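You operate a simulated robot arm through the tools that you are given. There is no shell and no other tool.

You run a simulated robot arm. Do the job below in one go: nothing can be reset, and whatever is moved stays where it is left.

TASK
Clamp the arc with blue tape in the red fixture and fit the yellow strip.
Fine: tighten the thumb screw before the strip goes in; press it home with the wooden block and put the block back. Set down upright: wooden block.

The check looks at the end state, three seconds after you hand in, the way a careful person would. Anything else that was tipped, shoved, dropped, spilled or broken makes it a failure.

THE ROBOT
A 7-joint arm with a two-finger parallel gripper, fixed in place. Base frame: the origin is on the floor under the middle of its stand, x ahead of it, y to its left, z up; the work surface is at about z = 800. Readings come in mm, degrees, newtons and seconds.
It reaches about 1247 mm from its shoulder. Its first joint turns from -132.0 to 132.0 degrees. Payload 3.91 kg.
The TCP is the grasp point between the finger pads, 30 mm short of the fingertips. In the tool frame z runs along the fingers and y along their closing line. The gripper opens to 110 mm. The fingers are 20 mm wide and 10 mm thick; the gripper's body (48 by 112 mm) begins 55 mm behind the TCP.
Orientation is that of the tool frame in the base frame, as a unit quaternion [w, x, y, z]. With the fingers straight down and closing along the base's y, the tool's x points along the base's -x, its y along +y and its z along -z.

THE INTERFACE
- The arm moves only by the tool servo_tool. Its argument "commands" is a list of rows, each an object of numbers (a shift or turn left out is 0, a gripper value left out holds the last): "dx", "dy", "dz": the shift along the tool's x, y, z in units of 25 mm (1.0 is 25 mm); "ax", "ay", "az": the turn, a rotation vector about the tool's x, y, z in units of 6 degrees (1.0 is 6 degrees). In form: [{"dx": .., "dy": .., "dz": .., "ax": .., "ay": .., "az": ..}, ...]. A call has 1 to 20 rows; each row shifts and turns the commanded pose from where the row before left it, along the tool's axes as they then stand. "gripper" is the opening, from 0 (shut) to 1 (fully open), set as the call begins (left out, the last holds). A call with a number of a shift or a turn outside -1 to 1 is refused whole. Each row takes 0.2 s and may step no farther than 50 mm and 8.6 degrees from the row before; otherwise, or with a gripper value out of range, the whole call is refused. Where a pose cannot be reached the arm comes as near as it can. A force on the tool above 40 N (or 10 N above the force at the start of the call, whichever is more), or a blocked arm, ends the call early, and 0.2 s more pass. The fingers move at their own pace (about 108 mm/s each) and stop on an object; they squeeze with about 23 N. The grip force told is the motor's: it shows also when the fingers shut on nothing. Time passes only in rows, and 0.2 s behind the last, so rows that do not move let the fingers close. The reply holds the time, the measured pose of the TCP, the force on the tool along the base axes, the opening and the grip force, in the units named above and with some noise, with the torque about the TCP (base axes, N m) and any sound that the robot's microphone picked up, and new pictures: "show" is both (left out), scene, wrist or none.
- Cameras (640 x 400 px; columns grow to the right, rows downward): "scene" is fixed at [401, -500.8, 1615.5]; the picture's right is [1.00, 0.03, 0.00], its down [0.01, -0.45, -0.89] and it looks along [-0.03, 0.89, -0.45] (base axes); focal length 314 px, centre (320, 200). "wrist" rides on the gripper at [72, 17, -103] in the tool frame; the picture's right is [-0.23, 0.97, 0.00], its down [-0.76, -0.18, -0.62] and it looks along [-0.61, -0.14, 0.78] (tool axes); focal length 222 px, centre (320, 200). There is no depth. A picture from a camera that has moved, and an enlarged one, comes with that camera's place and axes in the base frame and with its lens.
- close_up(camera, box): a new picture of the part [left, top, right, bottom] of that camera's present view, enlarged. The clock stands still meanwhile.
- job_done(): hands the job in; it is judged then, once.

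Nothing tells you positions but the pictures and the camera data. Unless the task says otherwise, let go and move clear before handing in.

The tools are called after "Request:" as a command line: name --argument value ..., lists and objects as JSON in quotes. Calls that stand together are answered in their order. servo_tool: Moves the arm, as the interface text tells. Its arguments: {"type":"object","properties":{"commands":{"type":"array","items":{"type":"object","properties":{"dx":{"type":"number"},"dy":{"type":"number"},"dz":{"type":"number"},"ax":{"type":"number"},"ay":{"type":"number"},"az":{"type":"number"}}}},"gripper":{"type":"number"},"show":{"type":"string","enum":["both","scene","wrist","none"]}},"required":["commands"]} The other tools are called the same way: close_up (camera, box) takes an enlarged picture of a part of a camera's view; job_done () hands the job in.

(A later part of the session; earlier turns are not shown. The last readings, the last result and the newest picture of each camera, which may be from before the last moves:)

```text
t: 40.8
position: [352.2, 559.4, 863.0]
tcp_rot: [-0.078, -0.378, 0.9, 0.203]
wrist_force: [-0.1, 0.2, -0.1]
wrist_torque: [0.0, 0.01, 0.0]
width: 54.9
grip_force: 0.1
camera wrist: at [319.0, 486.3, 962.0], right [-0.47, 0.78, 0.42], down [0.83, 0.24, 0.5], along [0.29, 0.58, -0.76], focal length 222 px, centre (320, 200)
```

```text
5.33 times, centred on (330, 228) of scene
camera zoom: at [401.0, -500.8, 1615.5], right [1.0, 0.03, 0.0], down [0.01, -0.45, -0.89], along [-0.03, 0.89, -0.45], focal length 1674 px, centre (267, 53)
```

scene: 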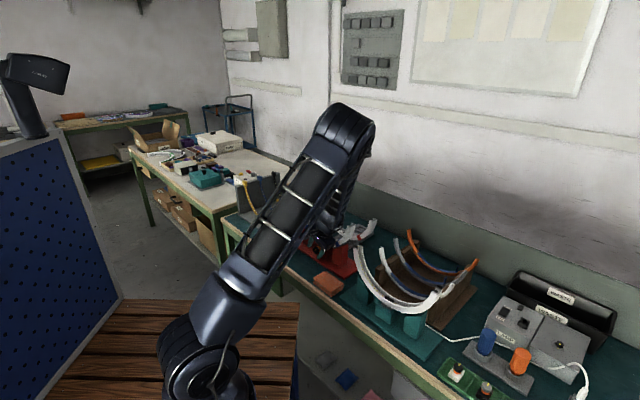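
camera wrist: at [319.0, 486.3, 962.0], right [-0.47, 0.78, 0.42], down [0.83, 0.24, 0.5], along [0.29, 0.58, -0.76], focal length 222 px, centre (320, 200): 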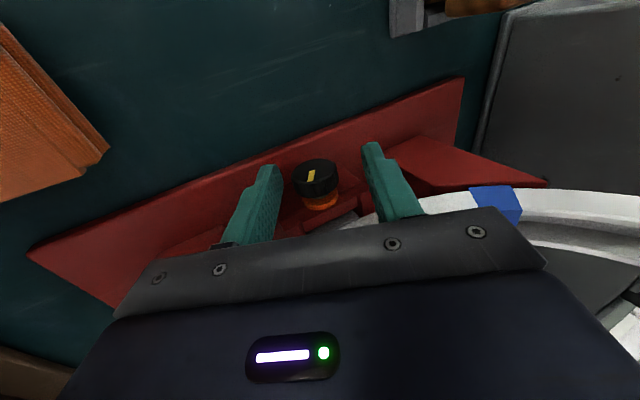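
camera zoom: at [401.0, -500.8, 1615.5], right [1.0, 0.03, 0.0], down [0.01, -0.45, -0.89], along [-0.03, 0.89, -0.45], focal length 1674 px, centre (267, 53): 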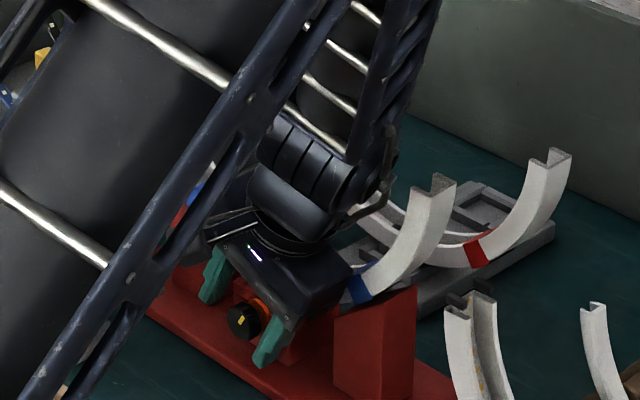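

Request:
servo_tool --commands '[{"ax": 1, "dy": 0.05}, {"ax": 1, "dy": 0.05}, {"ax": 1, "dy": 0.05}, {"ax": 1, "dy": 0.05}, {"dz": -0.5}, {"dz": -1}, {"dz": -1}, {"dx": 1}, {"dx": 1}, {"dx": 1, "dz": -1}, {"dx": 1}, {}]' --show "both"

Request:
close_up --camera "scene" --box '[290, 190, 370, 265]'

Request:
close_up --camera "wrist" --box '[220, 60, 480, 200]'

```text
t: 43.4
position: [278.1, 488.5, 952.2]
tcp_rot: [0.003, -0.386, 0.922, 0.012]
wrist_force: [0.4, 0.3, 0.3]
wrist_torque: [0.04, 0.02, -0.02]
width: 55.0
grip_force: 0.2
camera wrist: at [214.2, 446.3, 1053.7], right [-0.53, 0.85, 0.02], down [0.66, 0.4, 0.63], along [0.52, 0.35, -0.78], focal length 222 px, centre (320, 200)
```

scene: 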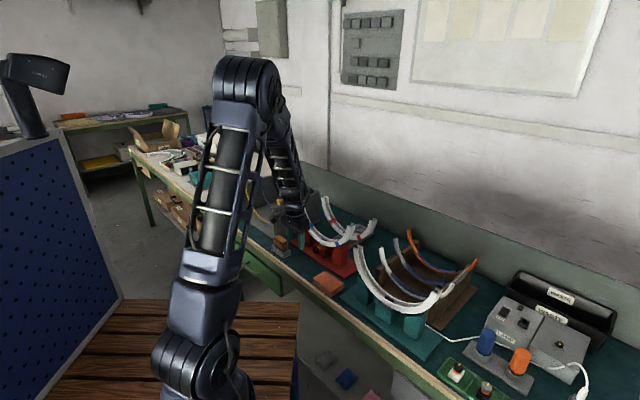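
wrist: 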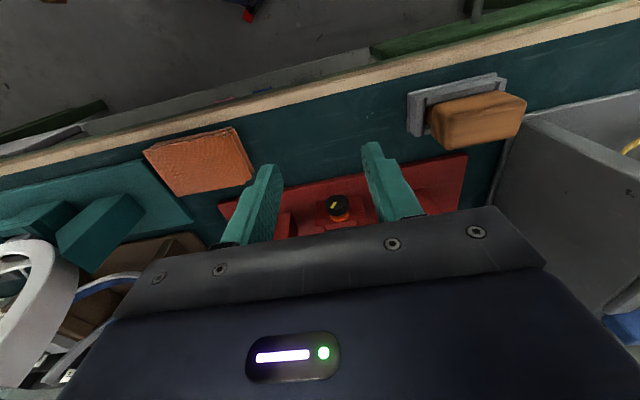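

```text
5.33 times, centred on (330, 228) of scene
camera zoom: at [401.0, -500.8, 1615.5], right [1.0, 0.03, 0.0], down [0.01, -0.45, -0.89], along [-0.03, 0.89, -0.45], focal length 1674 px, centre (267, 53)
```

zoom: 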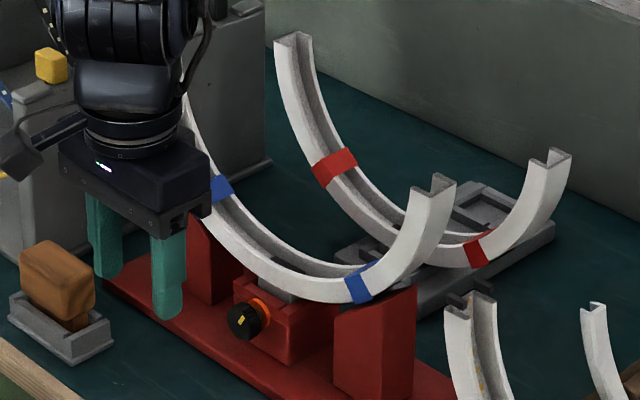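

```text
2.46 times, centred on (350, 130) of wrist
camera zoom: at [214.2, 446.3, 1053.7], right [-0.53, 0.85, 0.02], down [0.66, 0.4, 0.63], along [0.52, 0.35, -0.78], focal length 547 px, centre (246, 372)
```

zoom: 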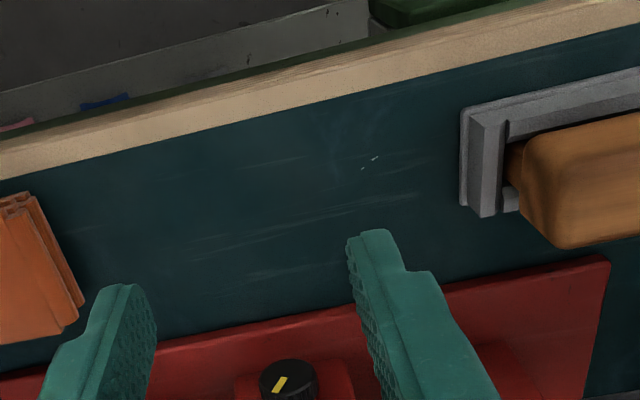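

Request:
close_up --camera "scene" --box '[340, 215, 365, 235]'

Request:
close_up --camera "scene" --box '[318, 236, 348, 260]'

```text
16.00 times, centred on (352, 225) of scene
camera zoom: at [401.0, -500.8, 1615.5], right [1.0, 0.03, 0.0], down [0.01, -0.45, -0.89], along [-0.03, 0.89, -0.45], focal length 5022 px, centre (-200, -200)
```

zoom: 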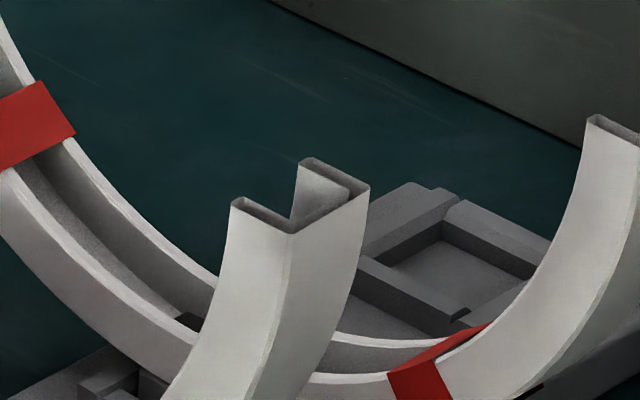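

```text
16.00 times, centred on (333, 248) of scene
camera zoom: at [401.0, -500.8, 1615.5], right [1.0, 0.03, 0.0], down [0.01, -0.45, -0.89], along [-0.03, 0.89, -0.45], focal length 5022 px, centre (112, -568)
```

zoom: 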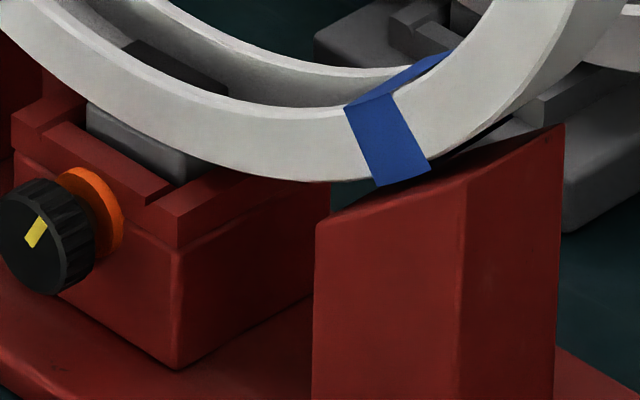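

The arc was only nudged a few millimetres within its pocket (no tipping), and the knob has turned about 30°. To keep the wrist away from the arc, I'll pitch the tool 30° back toward the robot and turn the knob about its own axis from there.

Request:
servo_tool --commands '[{"ax": 0.19}, {"ay": -1}, {"ay": -1}, {"ay": -1}, {"ay": -1}, {"ay": -1}, {"dx": -0.72, "dy": 0.04, "dz": 0.92}, {"dx": -0.71, "dz": 0.92}, {}]' --show "both"

Request:
close_up --camera "wrist" --box '[260, 70, 400, 190]'

Request:
close_up --camera "scene" --box '[290, 190, 370, 265]'

```text
t: 45.4
position: [315.2, 530.3, 928.7]
tcp_rot: [0.244, -0.373, 0.889, 0.103]
wrist_force: [-0.9, 0.2, -0.8]
wrist_torque: [-0.01, 0.0, 0.02]
width: 54.8
grip_force: 0.1
camera wrist: at [221.8, 459.0, 979.6], right [-0.56, 0.82, 0.12], down [0.36, 0.11, 0.93], along [0.75, 0.56, -0.36], focal length 222 px, centre (320, 200)
```

scene: 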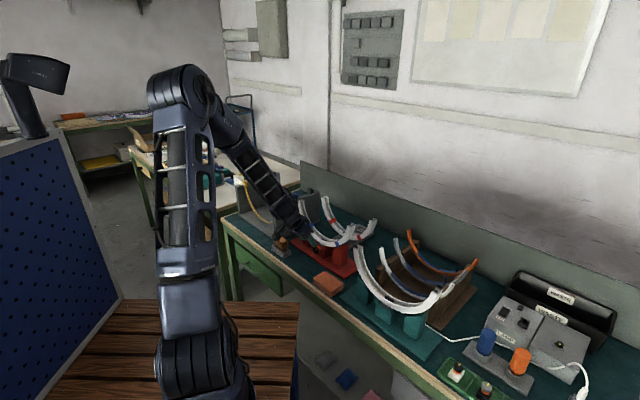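
wrist: 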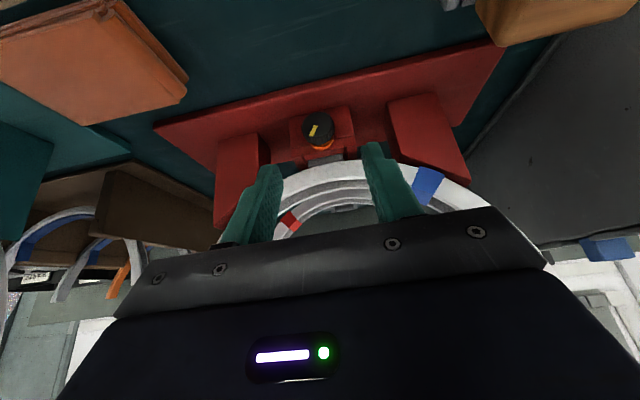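

```text
3.33 times, centred on (330, 130) of wrist
camera zoom: at [221.8, 459.0, 979.6], right [-0.56, 0.82, 0.12], down [0.36, 0.11, 0.93], along [0.75, 0.56, -0.36], focal length 740 px, centre (287, 433)
```

zoom: 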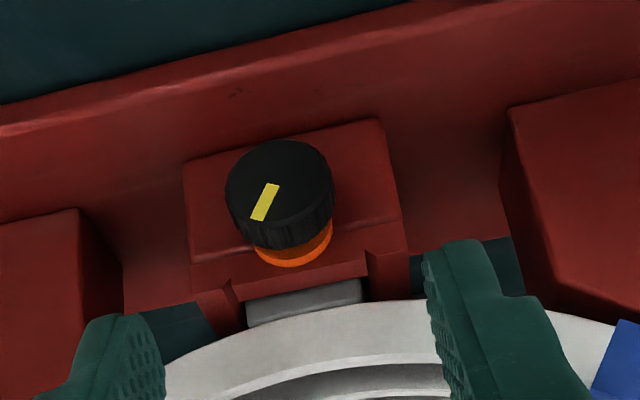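

```text
5.33 times, centred on (330, 228) of scene
camera zoom: at [401.0, -500.8, 1615.5], right [1.0, 0.03, 0.0], down [0.01, -0.45, -0.89], along [-0.03, 0.89, -0.45], focal length 1674 px, centre (267, 53)
```

zoom: 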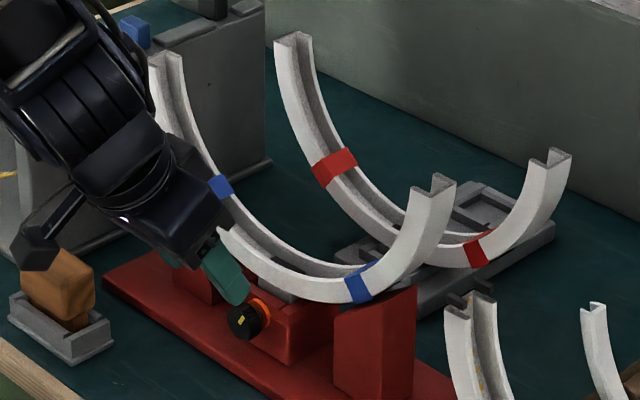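

Request:
servo_tool --commands '[{"dy": -0.09}, {"ax": 0.866, "az": -0.5, "dy": 0.348, "dx": 0.009, "dz": 0.016}, {"ax": 0.866, "az": -0.5, "dy": 0.348, "dx": 0.009, "dz": 0.016}, {"ax": 0.866, "az": -0.5, "dy": 0.348, "dx": 0.009, "dz": 0.016}, {}]' --show "both"

Request:
close_up --camera "wrist" --box '[260, 70, 400, 190]'

```text
t: 46.6
position: [298.6, 546.2, 924.6]
tcp_rot: [0.302, -0.404, 0.863, -0.039]
wrist_force: [0.5, 0.6, 0.1]
wrist_torque: [0.0, -0.04, -0.04]
width: 54.9
grip_force: 0.1
camera wrist: at [193.5, 486.5, 968.1], right [-0.54, 0.82, -0.19], down [0.15, 0.32, 0.94], along [0.83, 0.48, -0.3], focal length 222 px, centre (320, 200)
```

scene: 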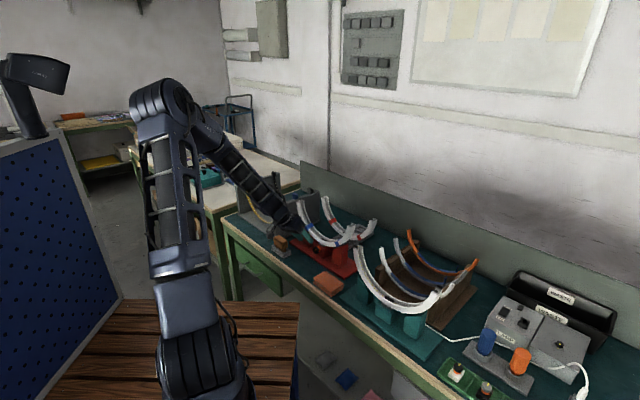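
wrist: 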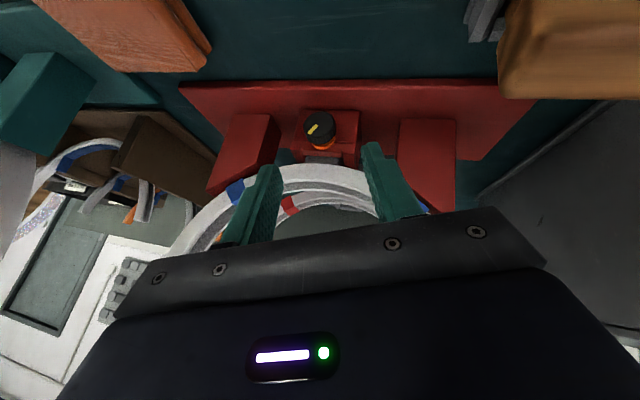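

```text
3.33 times, centred on (330, 130) of wrist
camera zoom: at [193.5, 486.5, 968.1], right [-0.54, 0.82, -0.19], down [0.15, 0.32, 0.94], along [0.83, 0.48, -0.3], focal length 740 px, centre (287, 433)
```

zoom: 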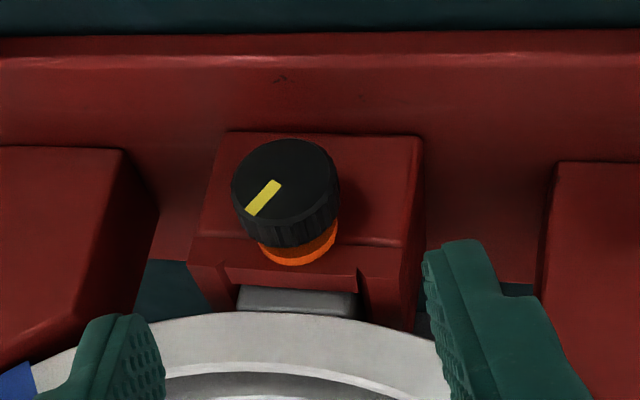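

Request:
servo_tool --commands '[{"dz": 0.9}, {"dz": 0.8}, {"dz": 0.8}, {"dz": 0.5}, {}]' --show "both"

Request:
close_up --camera "wrist" --box '[250, 100, 390, 220]'

Request:
close_up --camera "scene" --box '[270, 200, 350, 270]'

```text
t: 47.8
position: [339.6, 558.4, 865.2]
tcp_rot: [0.3, -0.404, 0.863, -0.039]
wrist_force: [-0.8, -0.5, -1.2]
wrist_torque: [0.01, 0.02, 0.01]
width: 54.7
grip_force: 0.0
camera wrist: at [234.4, 498.7, 907.5], right [-0.54, 0.82, -0.19], down [0.15, 0.32, 0.94], along [0.83, 0.48, -0.3], focal length 222 px, centre (320, 200)
```

scene: 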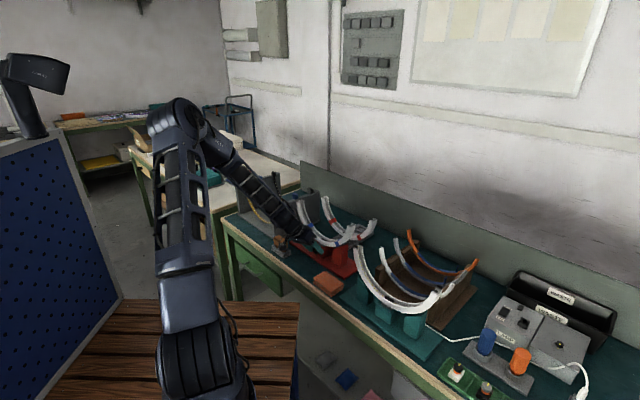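
wrist: 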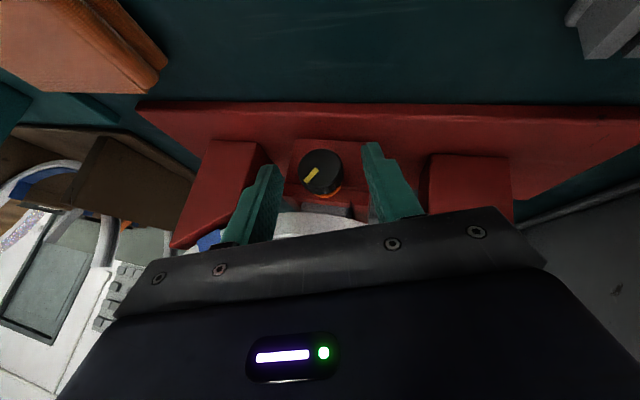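

```text
3.33 times, centred on (320, 160) of wrist
camera zoom: at [234.4, 498.7, 907.5], right [-0.54, 0.82, -0.19], down [0.15, 0.32, 0.94], along [0.83, 0.48, -0.3], focal length 740 px, centre (320, 333)
```

zoom: 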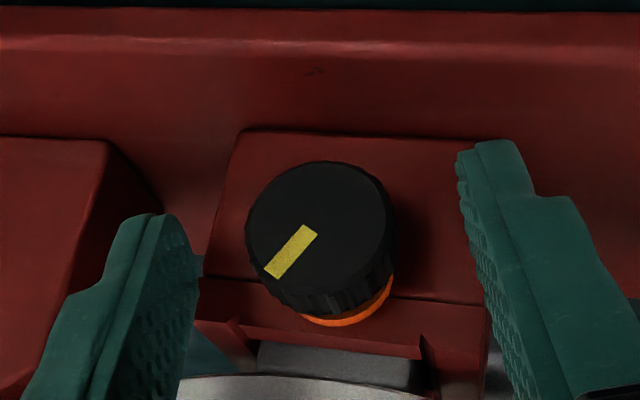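

```text
5.71 times, centred on (310, 235) of scene
camera zoom: at [401.0, -500.8, 1615.5], right [1.0, 0.03, 0.0], down [0.01, -0.45, -0.89], along [-0.03, 0.89, -0.45], focal length 1794 px, centre (377, 0)
```

zoom: 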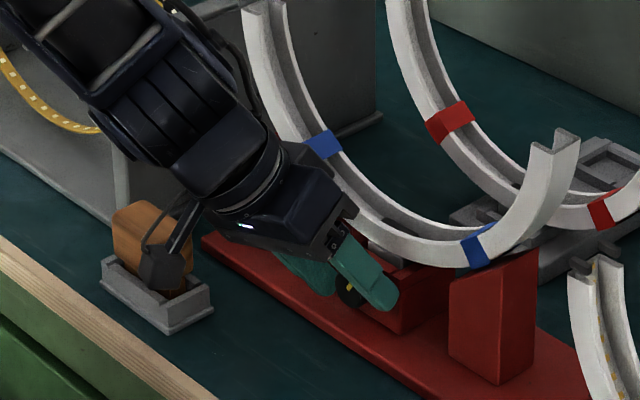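

Request:
servo_tool --commands '[{}, {}, {}, {}]' --gripper 0 --show "wrist"

Request:
close_up --camera "wrist" --box '[250, 100, 390, 220]'

```text
t: 48.8
position: [338.6, 558.6, 863.9]
tcp_rot: [0.3, -0.404, 0.863, -0.038]
wrist_force: [-2.1, 4.7, -3.5]
wrist_torque: [0.08, 0.03, 0.02]
width: 26.7
grip_force: 45.1
camera wrist: at [234.0, 498.9, 907.5], right [-0.54, 0.82, -0.19], down [0.15, 0.32, 0.94], along [0.82, 0.48, -0.3], focal length 222 px, centre (320, 200)
```

wrist: 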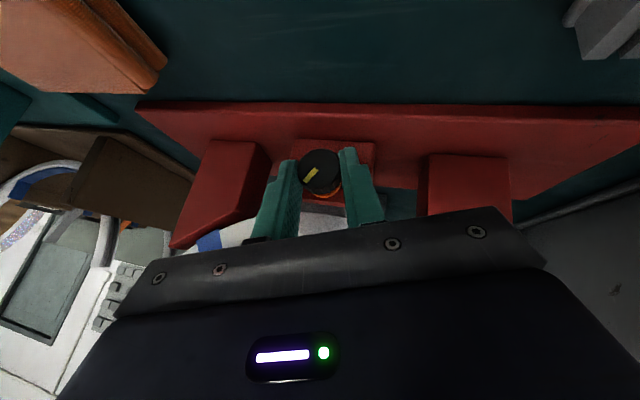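

```text
3.33 times, centred on (320, 160) of wrist
camera zoom: at [234.0, 498.9, 907.5], right [-0.54, 0.82, -0.19], down [0.15, 0.32, 0.94], along [0.82, 0.48, -0.3], focal length 740 px, centre (320, 333)
```

zoom: 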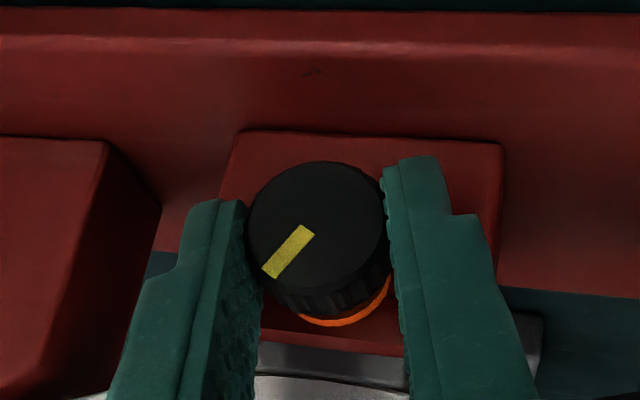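

Request:
servo_tool --commands '[{"ax": -0.866, "az": 0.5, "dy": -0.072, "dx": 0.002, "dz": 0.003}, {"ax": -0.866, "az": 0.5, "dy": -0.072, "dx": 0.002, "dz": 0.003}, {"ax": -0.866, "az": 0.5, "dy": -0.072, "dx": 0.002, "dz": 0.003}, {}]' --show "wrist"

Request:
close_up --camera "wrist" --box '[250, 100, 390, 220]'

```text
t: 49.8
position: [343.0, 554.9, 865.7]
tcp_rot: [0.245, -0.372, 0.889, 0.104]
wrist_force: [-3.5, 10.5, 10.3]
wrist_torque: [0.36, -0.11, 0.06]
width: 26.5
grip_force: 44.9
camera wrist: at [249.2, 484.2, 916.1], right [-0.56, 0.82, 0.12], down [0.36, 0.11, 0.93], along [0.75, 0.56, -0.36], focal length 222 px, centre (320, 200)
```

wrist: 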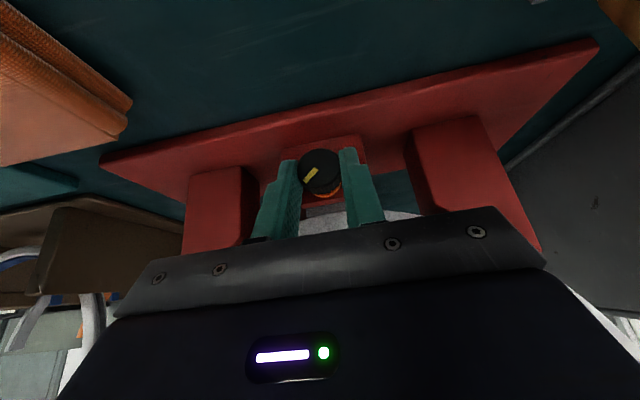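

```text
3.33 times, centred on (320, 160) of wrist
camera zoom: at [249.2, 484.2, 916.1], right [-0.56, 0.82, 0.12], down [0.36, 0.11, 0.93], along [0.75, 0.56, -0.36], focal length 740 px, centre (320, 333)
```

zoom: 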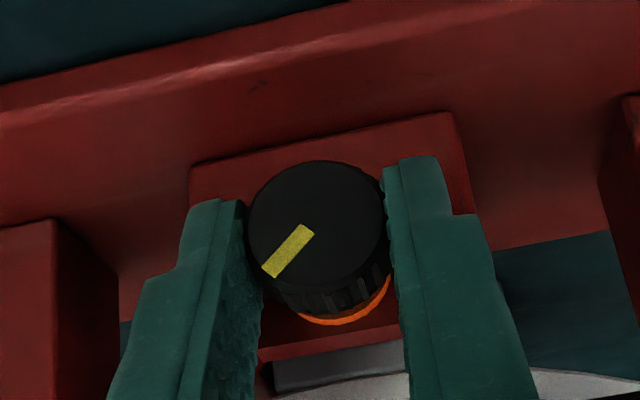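

Request:
servo_tool --commands '[{"ax": -0.866, "az": 0.5, "dy": -0.04, "dx": 0.002, "dz": -0.015}, {"ax": -0.866, "az": 0.5, "dy": -0.06, "dx": 0.002, "dz": 0.003}, {"ax": -0.866, "az": 0.5, "dy": -0.06, "dx": 0.002, "dz": 0.003}, {"ax": -0.866, "az": 0.5, "dy": -0.06, "dx": 0.002, "dz": 0.003}, {}]' --show "wrist"

Request:
close_up --camera "wrist" --box '[250, 100, 390, 220]'

Request:
close_up --camera "scene" --box '[290, 190, 370, 265]'

```text
t: 51.0
position: [347.5, 549.5, 863.9]
tcp_rot: [0.162, -0.315, 0.89, 0.286]
wrist_force: [17.1, 6.1, 13.2]
wrist_torque: [0.29, -0.36, -0.39]
width: 26.4
grip_force: 44.7
camera wrist: at [270.7, 463.6, 917.2], right [-0.47, 0.73, 0.5], down [0.62, -0.14, 0.77], along [0.63, 0.67, -0.39], focal length 222 px, centre (320, 200)
```

wrist: 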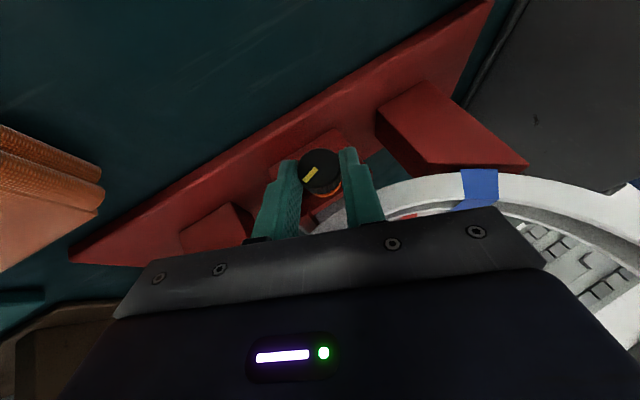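

```text
3.33 times, centred on (320, 160) of wrist
camera zoom: at [270.7, 463.6, 917.2], right [-0.47, 0.73, 0.5], down [0.62, -0.14, 0.77], along [0.63, 0.67, -0.39], focal length 740 px, centre (320, 333)
```

zoom: 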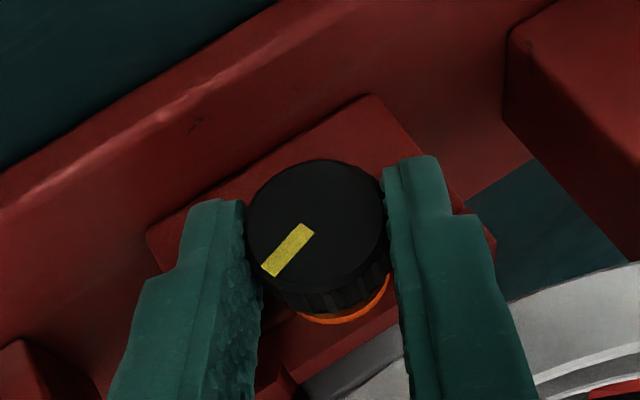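

```text
5.33 times, centred on (330, 228) of scene
camera zoom: at [401.0, -500.8, 1615.5], right [1.0, 0.03, 0.0], down [0.01, -0.45, -0.89], along [-0.03, 0.89, -0.45], focal length 1674 px, centre (267, 53)
```

zoom: 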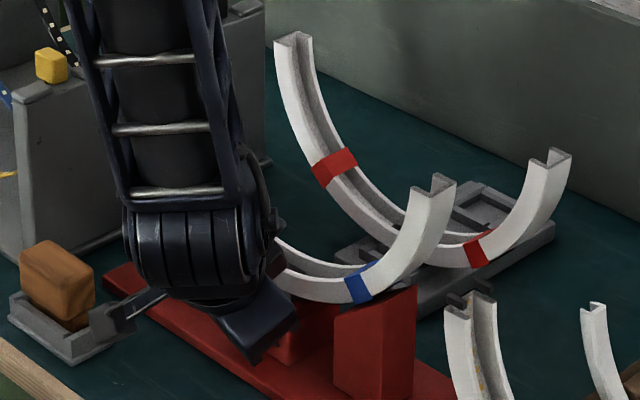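

Request:
servo_tool --commands '[{"dx": -0.077, "dy": -0.013, "dz": -0.013}, {"ax": -0.866, "az": 0.5, "dy": -0.06, "dx": -0.01, "dz": 0.003}, {"ax": -0.866, "az": 0.5, "dy": -0.06, "dx": -0.01, "dz": 0.003}, {}]' --show "wrist"

Request:
close_up --camera "wrist" --box '[250, 100, 390, 220]'

```text
t: 52.0
position: [350.6, 548.3, 863.1]
tcp_rot: [0.117, -0.282, 0.877, 0.372]
wrist_force: [15.5, -8.3, -13.1]
wrist_torque: [-0.36, -0.14, -0.28]
width: 26.5
grip_force: 45.2
camera wrist: at [281.7, 454.0, 913.4], right [-0.38, 0.64, 0.67], down [0.73, -0.24, 0.64], along [0.57, 0.73, -0.38], focal length 222 px, centre (320, 200)
```

wrist: 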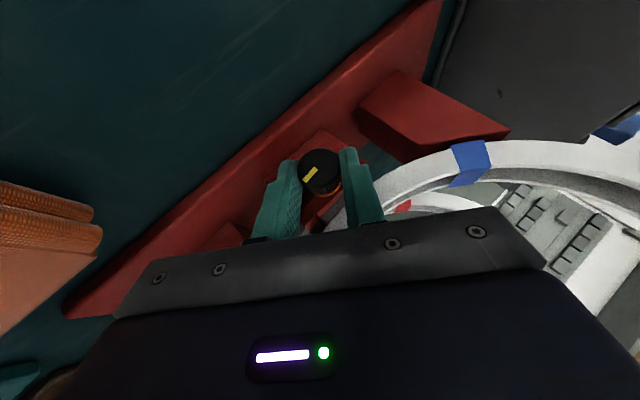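

```text
3.33 times, centred on (320, 160) of wrist
camera zoom: at [281.7, 454.0, 913.4], right [-0.38, 0.64, 0.67], down [0.73, -0.24, 0.64], along [0.57, 0.73, -0.38], focal length 740 px, centre (320, 333)
```

zoom: 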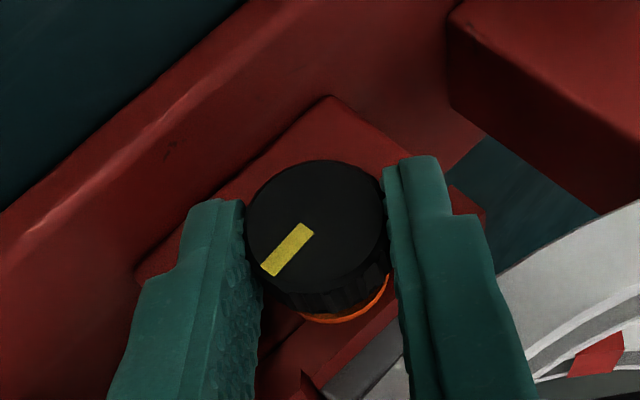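

Request:
servo_tool --commands '[{"dy": -0.06}, {"ax": -0.866, "az": 0.5, "dy": -0.072, "dx": -0.005, "dz": 0.003}, {"ax": -0.866, "az": 0.5, "dy": -0.072, "dx": -0.005, "dz": 0.003}, {}]' --show "wrist"

Request:
close_up --camera "wrist" --box '[250, 100, 390, 220]'

Request:
close_up --camera "scene" --box '[290, 190, 370, 265]'

```text
t: 53.0
position: [353.0, 547.7, 860.7]
tcp_rot: [0.071, -0.246, 0.852, 0.457]
wrist_force: [1.4, -1.5, -22.7]
wrist_torque: [-0.62, 0.16, 0.06]
width: 26.6
grip_force: 44.6
camera wrist: at [291.9, 444.8, 906.0], right [-0.27, 0.53, 0.8], down [0.81, -0.32, 0.49], along [0.52, 0.79, -0.34], focal length 222 px, centre (320, 200)
```

wrist: 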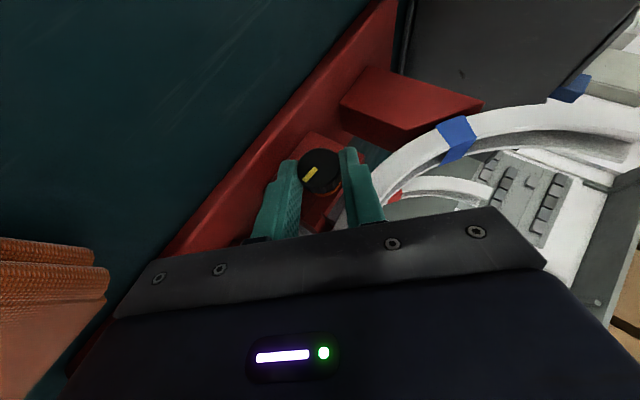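

```text
3.33 times, centred on (320, 160) of wrist
camera zoom: at [291.9, 444.8, 906.0], right [-0.27, 0.53, 0.8], down [0.81, -0.32, 0.49], along [0.52, 0.79, -0.34], focal length 740 px, centre (320, 333)
```

zoom: 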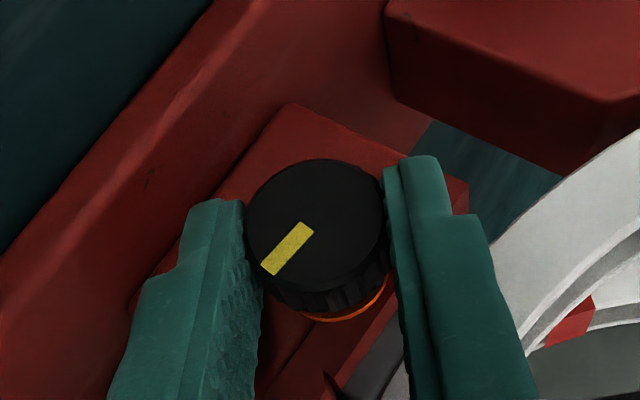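

```text
5.33 times, centred on (330, 228) of scene
camera zoom: at [401.0, -500.8, 1615.5], right [1.0, 0.03, 0.0], down [0.01, -0.45, -0.89], along [-0.03, 0.89, -0.45], focal length 1674 px, centre (267, 53)
```

zoom: 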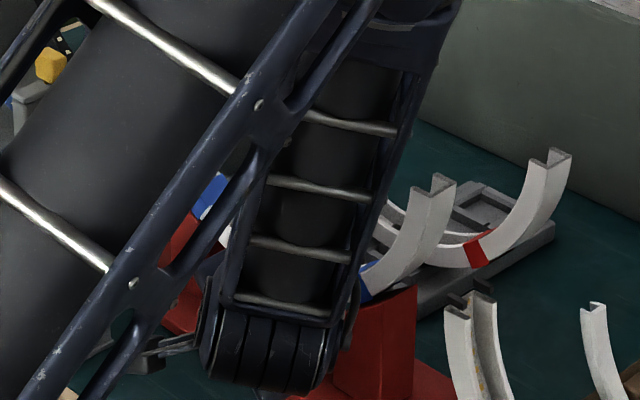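

The knob has turned about 95° in total and keeps turning freely. I'll release, swing back about its axis and take another stroke.

Request:
servo_tool --commands '[{}, {}, {"ax": 0.866, "az": -0.5, "dy": 0.072, "dx": 0.002, "dz": 0.003}, {"ax": 0.866, "az": -0.5, "dy": 0.072, "dx": 0.002, "dz": 0.003}, {"ax": 0.866, "az": -0.5, "dy": 0.072, "dx": 0.002, "dz": 0.003}, {"ax": 0.866, "az": -0.5, "dy": 0.072, "dx": 0.002, "dz": 0.003}, {"ax": 0.866, "az": -0.5, "dy": 0.072, "dx": 0.002, "dz": 0.003}, {"ax": 0.866, "az": -0.5, "dy": 0.072, "dx": 0.002, "dz": 0.003}, {"ax": 0.866, "az": -0.5, "dy": 0.072, "dx": 0.002, "dz": 0.003}, {"ax": 0.866, "az": -0.5, "dy": 0.072, "dx": 0.002, "dz": 0.003}, {"ax": 0.866, "az": -0.5, "dy": 0.072, "dx": 0.002, "dz": 0.003}, {"ax": 0.866, "az": -0.5, "dy": 0.072, "dx": 0.002, "dz": 0.003}, {"ax": 0.866, "az": -0.5, "dy": 0.072, "dx": 0.002, "dz": 0.003}, {}]' --gripper 0.5 --show "wrist"

Request:
close_up --camera "wrist" --box '[250, 100, 390, 220]'

Request:
close_up --camera "scene" --box '[290, 190, 370, 265]'

```text
t: 55.2
position: [351.3, 549.9, 864.2]
tcp_rot: [0.233, -0.362, 0.894, 0.121]
wrist_force: [-14.6, -5.0, 3.4]
wrist_torque: [-0.1, 0.17, 0.55]
width: 57.5
grip_force: 2.7
stopped in row 10: the force on the tool passed its limit at 113 N (the readings are from after the stop); the commanded pose is now the measured one
camera wrist: at [258.7, 479.4, 917.0], right [-0.54, 0.83, 0.16], down [0.4, 0.08, 0.91], along [0.74, 0.56, -0.37], focal length 222 px, centre (320, 200)
```

wrist: 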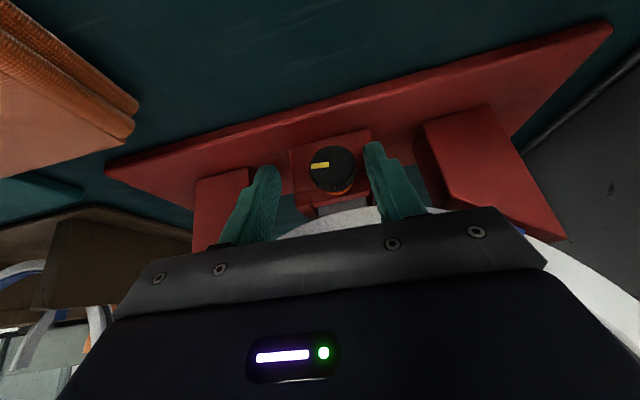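

```text
3.33 times, centred on (320, 160) of wrist
camera zoom: at [258.7, 479.4, 917.0], right [-0.54, 0.83, 0.16], down [0.4, 0.08, 0.91], along [0.74, 0.56, -0.37], focal length 740 px, centre (320, 333)
```

zoom: 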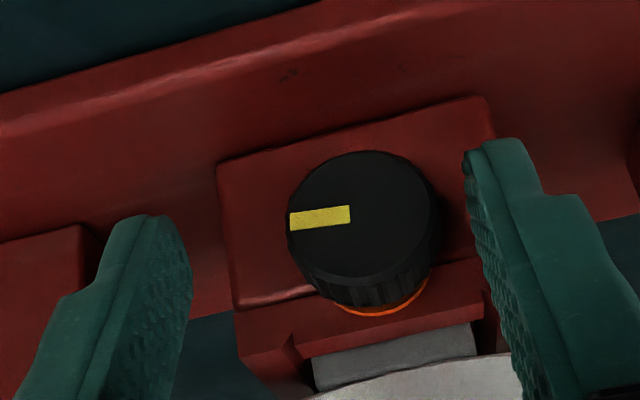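

```text
5.33 times, centred on (330, 228) of scene
camera zoom: at [401.0, -500.8, 1615.5], right [1.0, 0.03, 0.0], down [0.01, -0.45, -0.89], along [-0.03, 0.89, -0.45], focal length 1674 px, centre (267, 53)
```

zoom: 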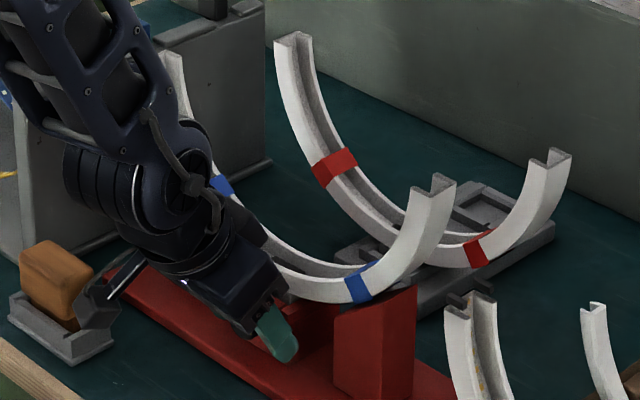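

The fingertip had caught the edge of the clamp box on the way back. I'm backing straight out along the fingers and checking that nothing shifted.

Request:
servo_tool --commands '[{"dz": -0.6, "dx": 0.1}, {"dz": -1}, {"dz": -0.6}, {}]' --show "both"

Request:
close_up --camera "wrist" --box '[250, 80, 410, 200]'

Request:
close_up --camera "scene" --box '[318, 236, 348, 260]'

Request:
close_up --camera "scene" --box '[290, 190, 370, 265]'

```text
t: 56.2
position: [332.7, 526.5, 911.2]
tcp_rot: [0.234, -0.36, 0.895, 0.122]
wrist_force: [0.3, 0.6, 0.2]
wrist_torque: [-0.01, 0.01, 0.01]
width: 54.9
grip_force: 0.1
camera wrist: at [240.3, 456.5, 964.4], right [-0.54, 0.83, 0.16], down [0.4, 0.08, 0.91], along [0.74, 0.56, -0.37], focal length 222 px, centre (320, 200)
```

scene: 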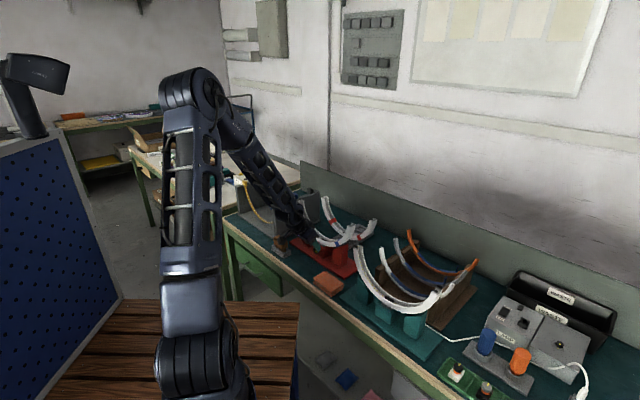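
wrist: 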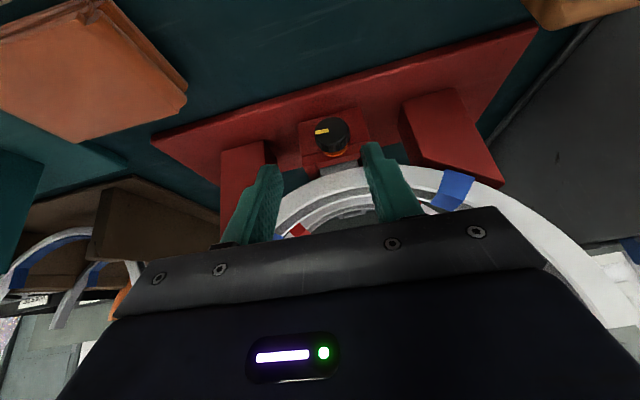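

```text
3.33 times, centred on (330, 140) of wrist
camera zoom: at [240.3, 456.5, 964.4], right [-0.54, 0.83, 0.16], down [0.4, 0.08, 0.91], along [0.74, 0.56, -0.37], focal length 740 px, centre (287, 400)
```

zoom: 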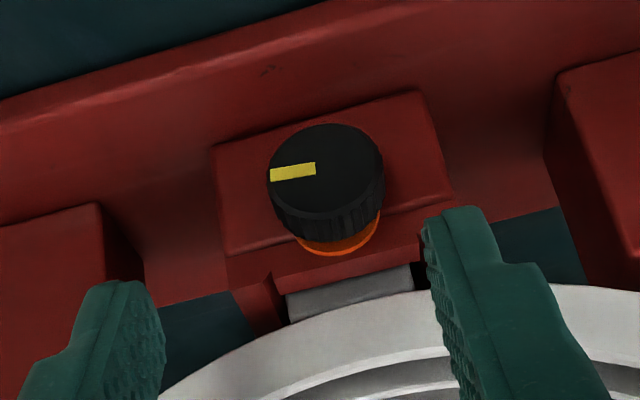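

```text
16.00 times, centred on (333, 248) of scene
camera zoom: at [401.0, -500.8, 1615.5], right [1.0, 0.03, 0.0], down [0.01, -0.45, -0.89], along [-0.03, 0.89, -0.45], focal length 5022 px, centre (112, -568)
```

zoom: 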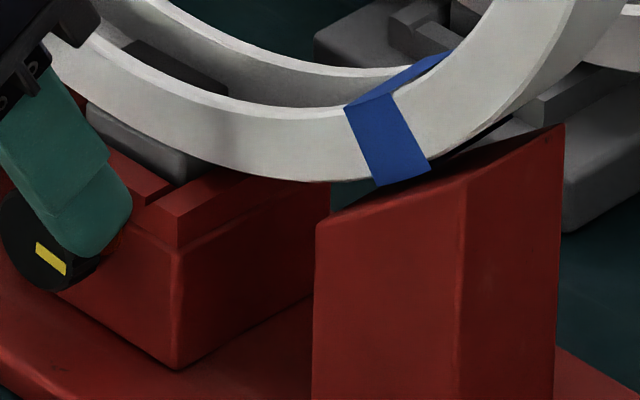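

```text
5.33 times, centred on (330, 228) of scene
camera zoom: at [401.0, -500.8, 1615.5], right [1.0, 0.03, 0.0], down [0.01, -0.45, -0.89], along [-0.03, 0.89, -0.45], focal length 1674 px, centre (267, 53)
```

zoom: 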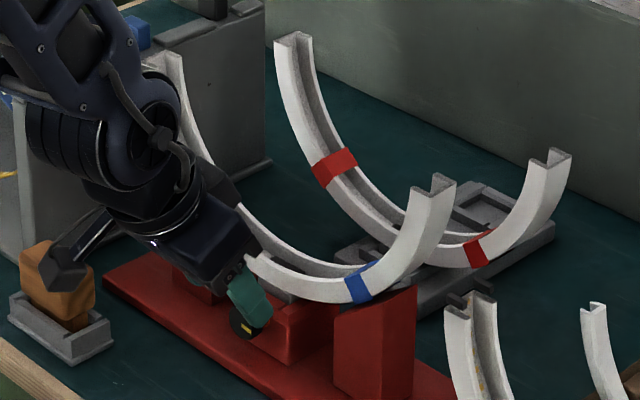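

Request:
servo_tool --commands '[{"ax": 0.747, "az": -0.431}, {"ax": 0.747, "az": -0.431}, {"ax": 0.747, "az": -0.431}, {"ax": 0.747, "az": -0.431}, {"dx": -0.03, "dy": 0.66, "dz": -0.26}, {"dx": -0.03, "dy": 0.66, "dz": -0.26}, {}, {}]' --show "wrist"

Request:
close_up --camera "wrist" --box '[250, 80, 410, 200]'

Request:
close_up --camera "scene" --box '[310, 230, 340, 260]'

```text
t: 58.0
position: [305.3, 549.1, 913.4]
tcp_rot: [0.297, -0.399, 0.866, -0.041]
wrist_force: [0.0, 0.7, 0.1]
wrist_torque: [0.0, -0.01, -0.01]
width: 55.0
grip_force: 0.0
camera wrist: at [200.2, 491.8, 956.0], right [-0.53, 0.82, -0.19], down [0.16, 0.32, 0.93], along [0.83, 0.47, -0.3], focal length 222 px, centre (320, 200)
```

wrist: 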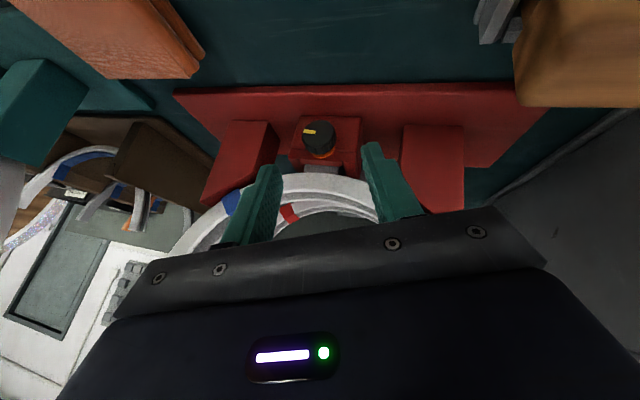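

```text
3.33 times, centred on (330, 140) of wrist
camera zoom: at [200.2, 491.8, 956.0], right [-0.53, 0.82, -0.19], down [0.16, 0.32, 0.93], along [0.83, 0.47, -0.3], focal length 740 px, centre (287, 400)
```

zoom: 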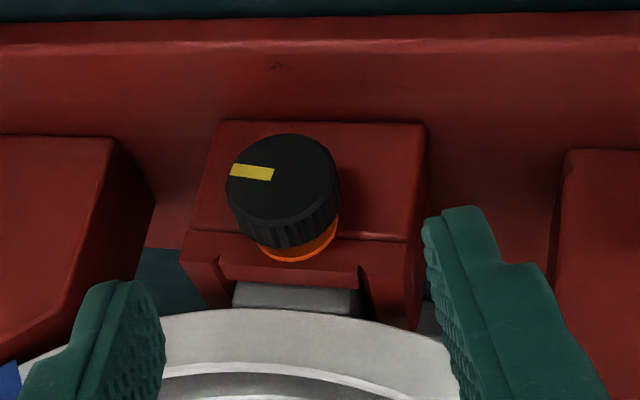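

```text
13.33 times, centred on (325, 245) of scene
camera zoom: at [401.0, -500.8, 1615.5], right [1.0, 0.03, 0.0], down [0.01, -0.45, -0.89], along [-0.03, 0.89, -0.45], focal length 4185 px, centre (253, -400)
```

zoom: 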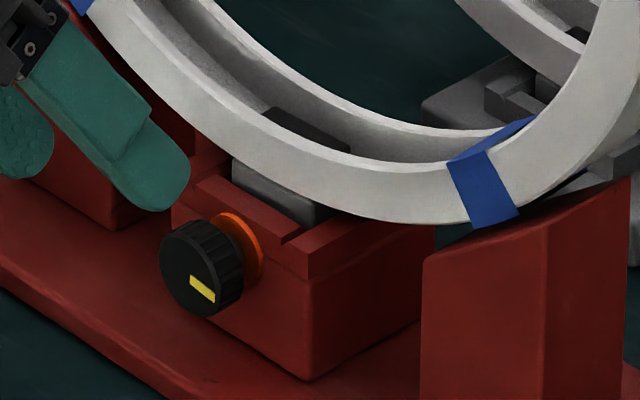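

Request:
servo_tool --commands '[{"dz": 0.8}, {"dz": 0.8}, {"dz": 0.72}, {}]' --show "none"

Request:
close_up --camera "wrist" --box '[250, 100, 390, 220]'

Request:
close_up --camera "scene" --box '[310, 230, 340, 260]'

```text
t: 59.0
position: [336.2, 559.2, 865.2]
tcp_rot: [0.297, -0.399, 0.866, -0.042]
wrist_force: [0.1, -0.2, -0.1]
wrist_torque: [0.01, -0.02, 0.01]
width: 55.0
grip_force: 0.1
```

```text
3.33 times, centred on (320, 160) of wrist
camera zoom: at [231.7, 501.2, 908.9], right [-0.53, 0.82, -0.19], down [0.16, 0.32, 0.93], along [0.83, 0.47, -0.3], focal length 740 px, centre (320, 333)
```

zoom: 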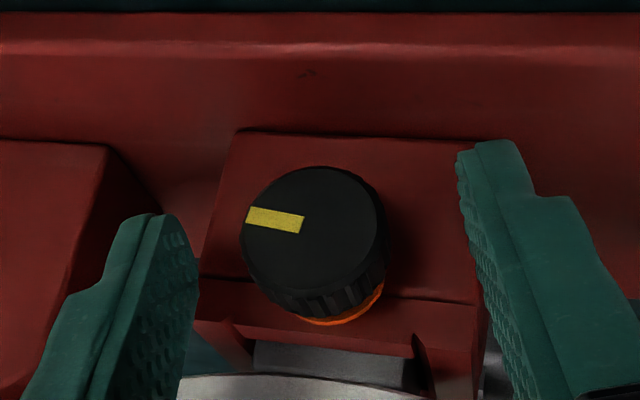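

```text
13.33 times, centred on (325, 245) of scene
camera zoom: at [401.0, -500.8, 1615.5], right [1.0, 0.03, 0.0], down [0.01, -0.45, -0.89], along [-0.03, 0.89, -0.45], focal length 4185 px, centre (253, -400)
```

zoom: 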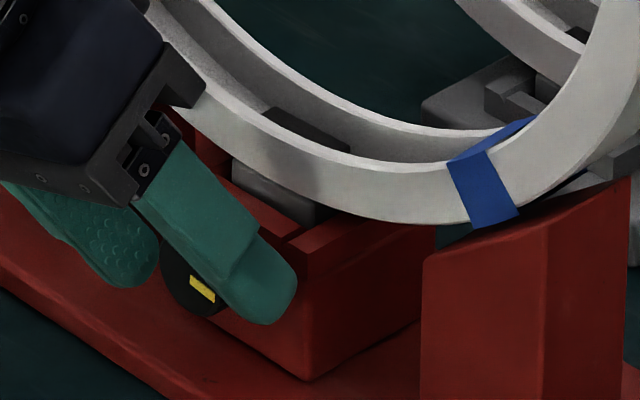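

Request:
servo_tool --commands '[{"dy": -0.05}, {}, {}, {}]' --gripper 0 --show "none"

Request:
servo_tool --commands '[{"ax": -0.866, "az": 0.5, "dy": -0.065, "dx": 0.001, "dz": -0.004}, {"ax": -0.866, "az": 0.5, "dy": -0.065, "dx": 0.001, "dz": -0.004}, {"ax": -0.866, "az": 0.5, "dy": -0.065, "dx": 0.001, "dz": -0.004}, {}]' --show "none"

```text
t: 60.0
position: [337.5, 558.2, 866.4]
tcp_rot: [0.296, -0.398, 0.867, -0.042]
wrist_force: [4.1, -1.2, 0.3]
wrist_torque: [-0.07, -0.07, 0.05]
width: 26.5
grip_force: 45.1
```

```text
t: 61.0
position: [341.5, 554.1, 868.0]
tcp_rot: [0.243, -0.365, 0.893, 0.099]
wrist_force: [16.8, -4.1, 7.3]
wrist_torque: [-0.16, -0.27, -0.12]
width: 26.7
grip_force: 44.7
```

Request:
servo_tool --commands '[{"dy": -0.05, "dx": -0.02, "dz": -0.02}, {"ax": -0.866, "az": 0.5, "dy": -0.078, "dx": 0.001, "dz": 0}, {"ax": -0.866, "az": 0.5, "dy": -0.078, "dx": 0.001, "dz": 0}, {"ax": -0.866, "az": 0.5, "dy": -0.078, "dx": 0.001, "dz": 0}, {}]' --show "none"

Request:
close_up --camera "wrist" --box '[250, 100, 390, 220]'

```text
t: 61.9
position: [344.4, 551.3, 866.7]
tcp_rot: [0.197, -0.336, 0.897, 0.209]
wrist_force: [9.0, 0.2, -5.4]
wrist_torque: [0.04, -0.19, 0.03]
width: 26.9
grip_force: 44.7
stopped in row 4: the force on the tool passed its limit at 50 N (the readings are from after the stop); the commanded pose is now the measured one
```

```text
3.33 times, centred on (320, 160) of wrist
camera zoom: at [260.0, 472.4, 920.1], right [-0.51, 0.79, 0.35], down [0.52, -0.04, 0.85], along [0.69, 0.61, -0.39], focal length 740 px, centre (320, 333)
```

zoom: 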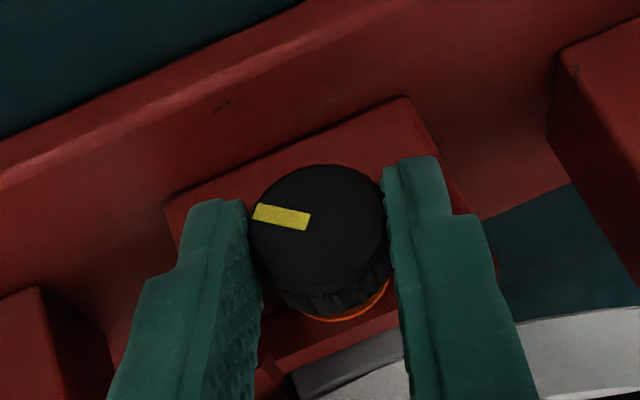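

Request:
servo_tool --commands '[{"ax": -0.433, "az": 0.25, "dy": -0.036}, {"ax": -0.433, "az": 0.25, "dy": -0.036}, {"ax": -0.433, "az": 0.25, "dy": -0.036}, {}]' --show "none"

Request:
close_up --camera "wrist" --box '[250, 100, 390, 220]'

```text
t: 62.9
position: [347.4, 549.2, 863.8]
tcp_rot: [0.166, -0.313, 0.893, 0.276]
wrist_force: [20.4, 4.1, -14.3]
wrist_torque: [-0.28, -0.18, -0.13]
width: 26.4
grip_force: 44.5
```

```text
3.33 times, centred on (320, 160) of wrist
camera zoom: at [268.2, 464.3, 919.3], right [-0.46, 0.74, 0.49], down [0.61, -0.13, 0.78], along [0.64, 0.66, -0.39], focal length 740 px, centre (320, 333)
```

zoom: 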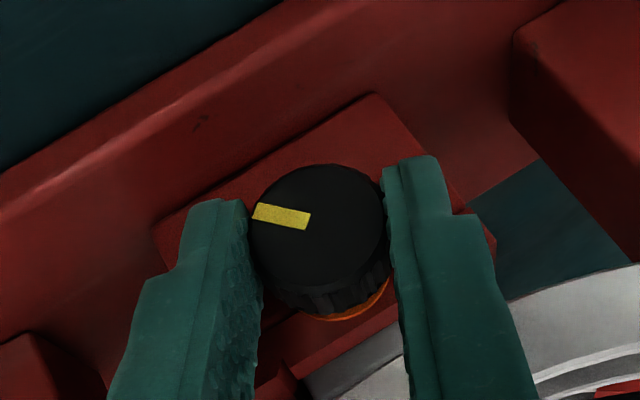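

Request:
servo_tool --commands '[{"dx": -0.013, "dy": -0.056, "dz": 0.03}, {"ax": -0.433, "az": 0.25, "dy": -0.038}, {"ax": -0.433, "az": 0.25, "dy": -0.038}, {"ax": -0.433, "az": 0.25, "dy": -0.038}, {"ax": -0.433, "az": 0.25, "dy": -0.038}, {}]' --show "none"

Request:
close_up --camera "wrist" --box '[250, 100, 390, 220]'

```text
t: 64.3
position: [348.7, 547.0, 863.5]
tcp_rot: [0.123, -0.279, 0.88, 0.365]
wrist_force: [22.7, -9.9, 19.0]
wrist_torque: [0.14, -0.42, -0.4]
width: 26.2
grip_force: 45.0
```

```text
3.33 times, centred on (320, 160) of wrist
camera zoom: at [278.9, 453.9, 914.7], right [-0.38, 0.65, 0.65], down [0.72, -0.24, 0.66], along [0.58, 0.72, -0.38], focal length 740 px, centre (320, 333)
```

zoom: 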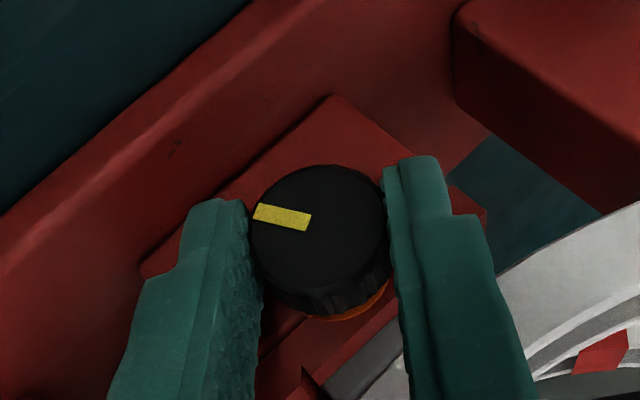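

Request:
servo_tool --commands '[{"dx": -0.03, "dy": -0.02, "dz": -0.07}, {"ax": -0.433, "az": 0.25, "dy": -0.038}, {"ax": -0.433, "az": 0.25, "dy": -0.038}, {"ax": -0.433, "az": 0.25, "dy": -0.038}, {"ax": -0.433, "az": 0.25, "dy": -0.038}, {}]' --show "none"

Request:
close_up --camera "wrist" --box '[250, 100, 390, 220]'

```text
t: 65.7
position: [351.9, 545.7, 860.7]
tcp_rot: [0.077, -0.244, 0.856, 0.449]
wrist_force: [0.8, 32.2, -12.6]
wrist_torque: [-0.01, 0.14, 0.0]
width: 26.6
grip_force: 45.4
```

```text
3.33 times, centred on (320, 160) of wrist
camera zoom: at [288.8, 443.8, 907.9], right [-0.28, 0.55, 0.79], down [0.8, -0.32, 0.5], along [0.53, 0.77, -0.35], focal length 740 px, centre (320, 333)
```

zoom: 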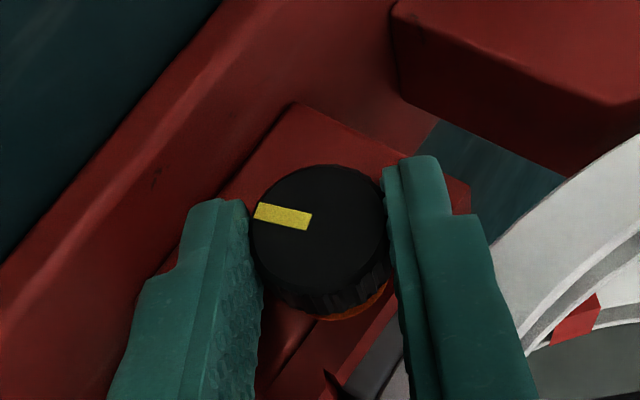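

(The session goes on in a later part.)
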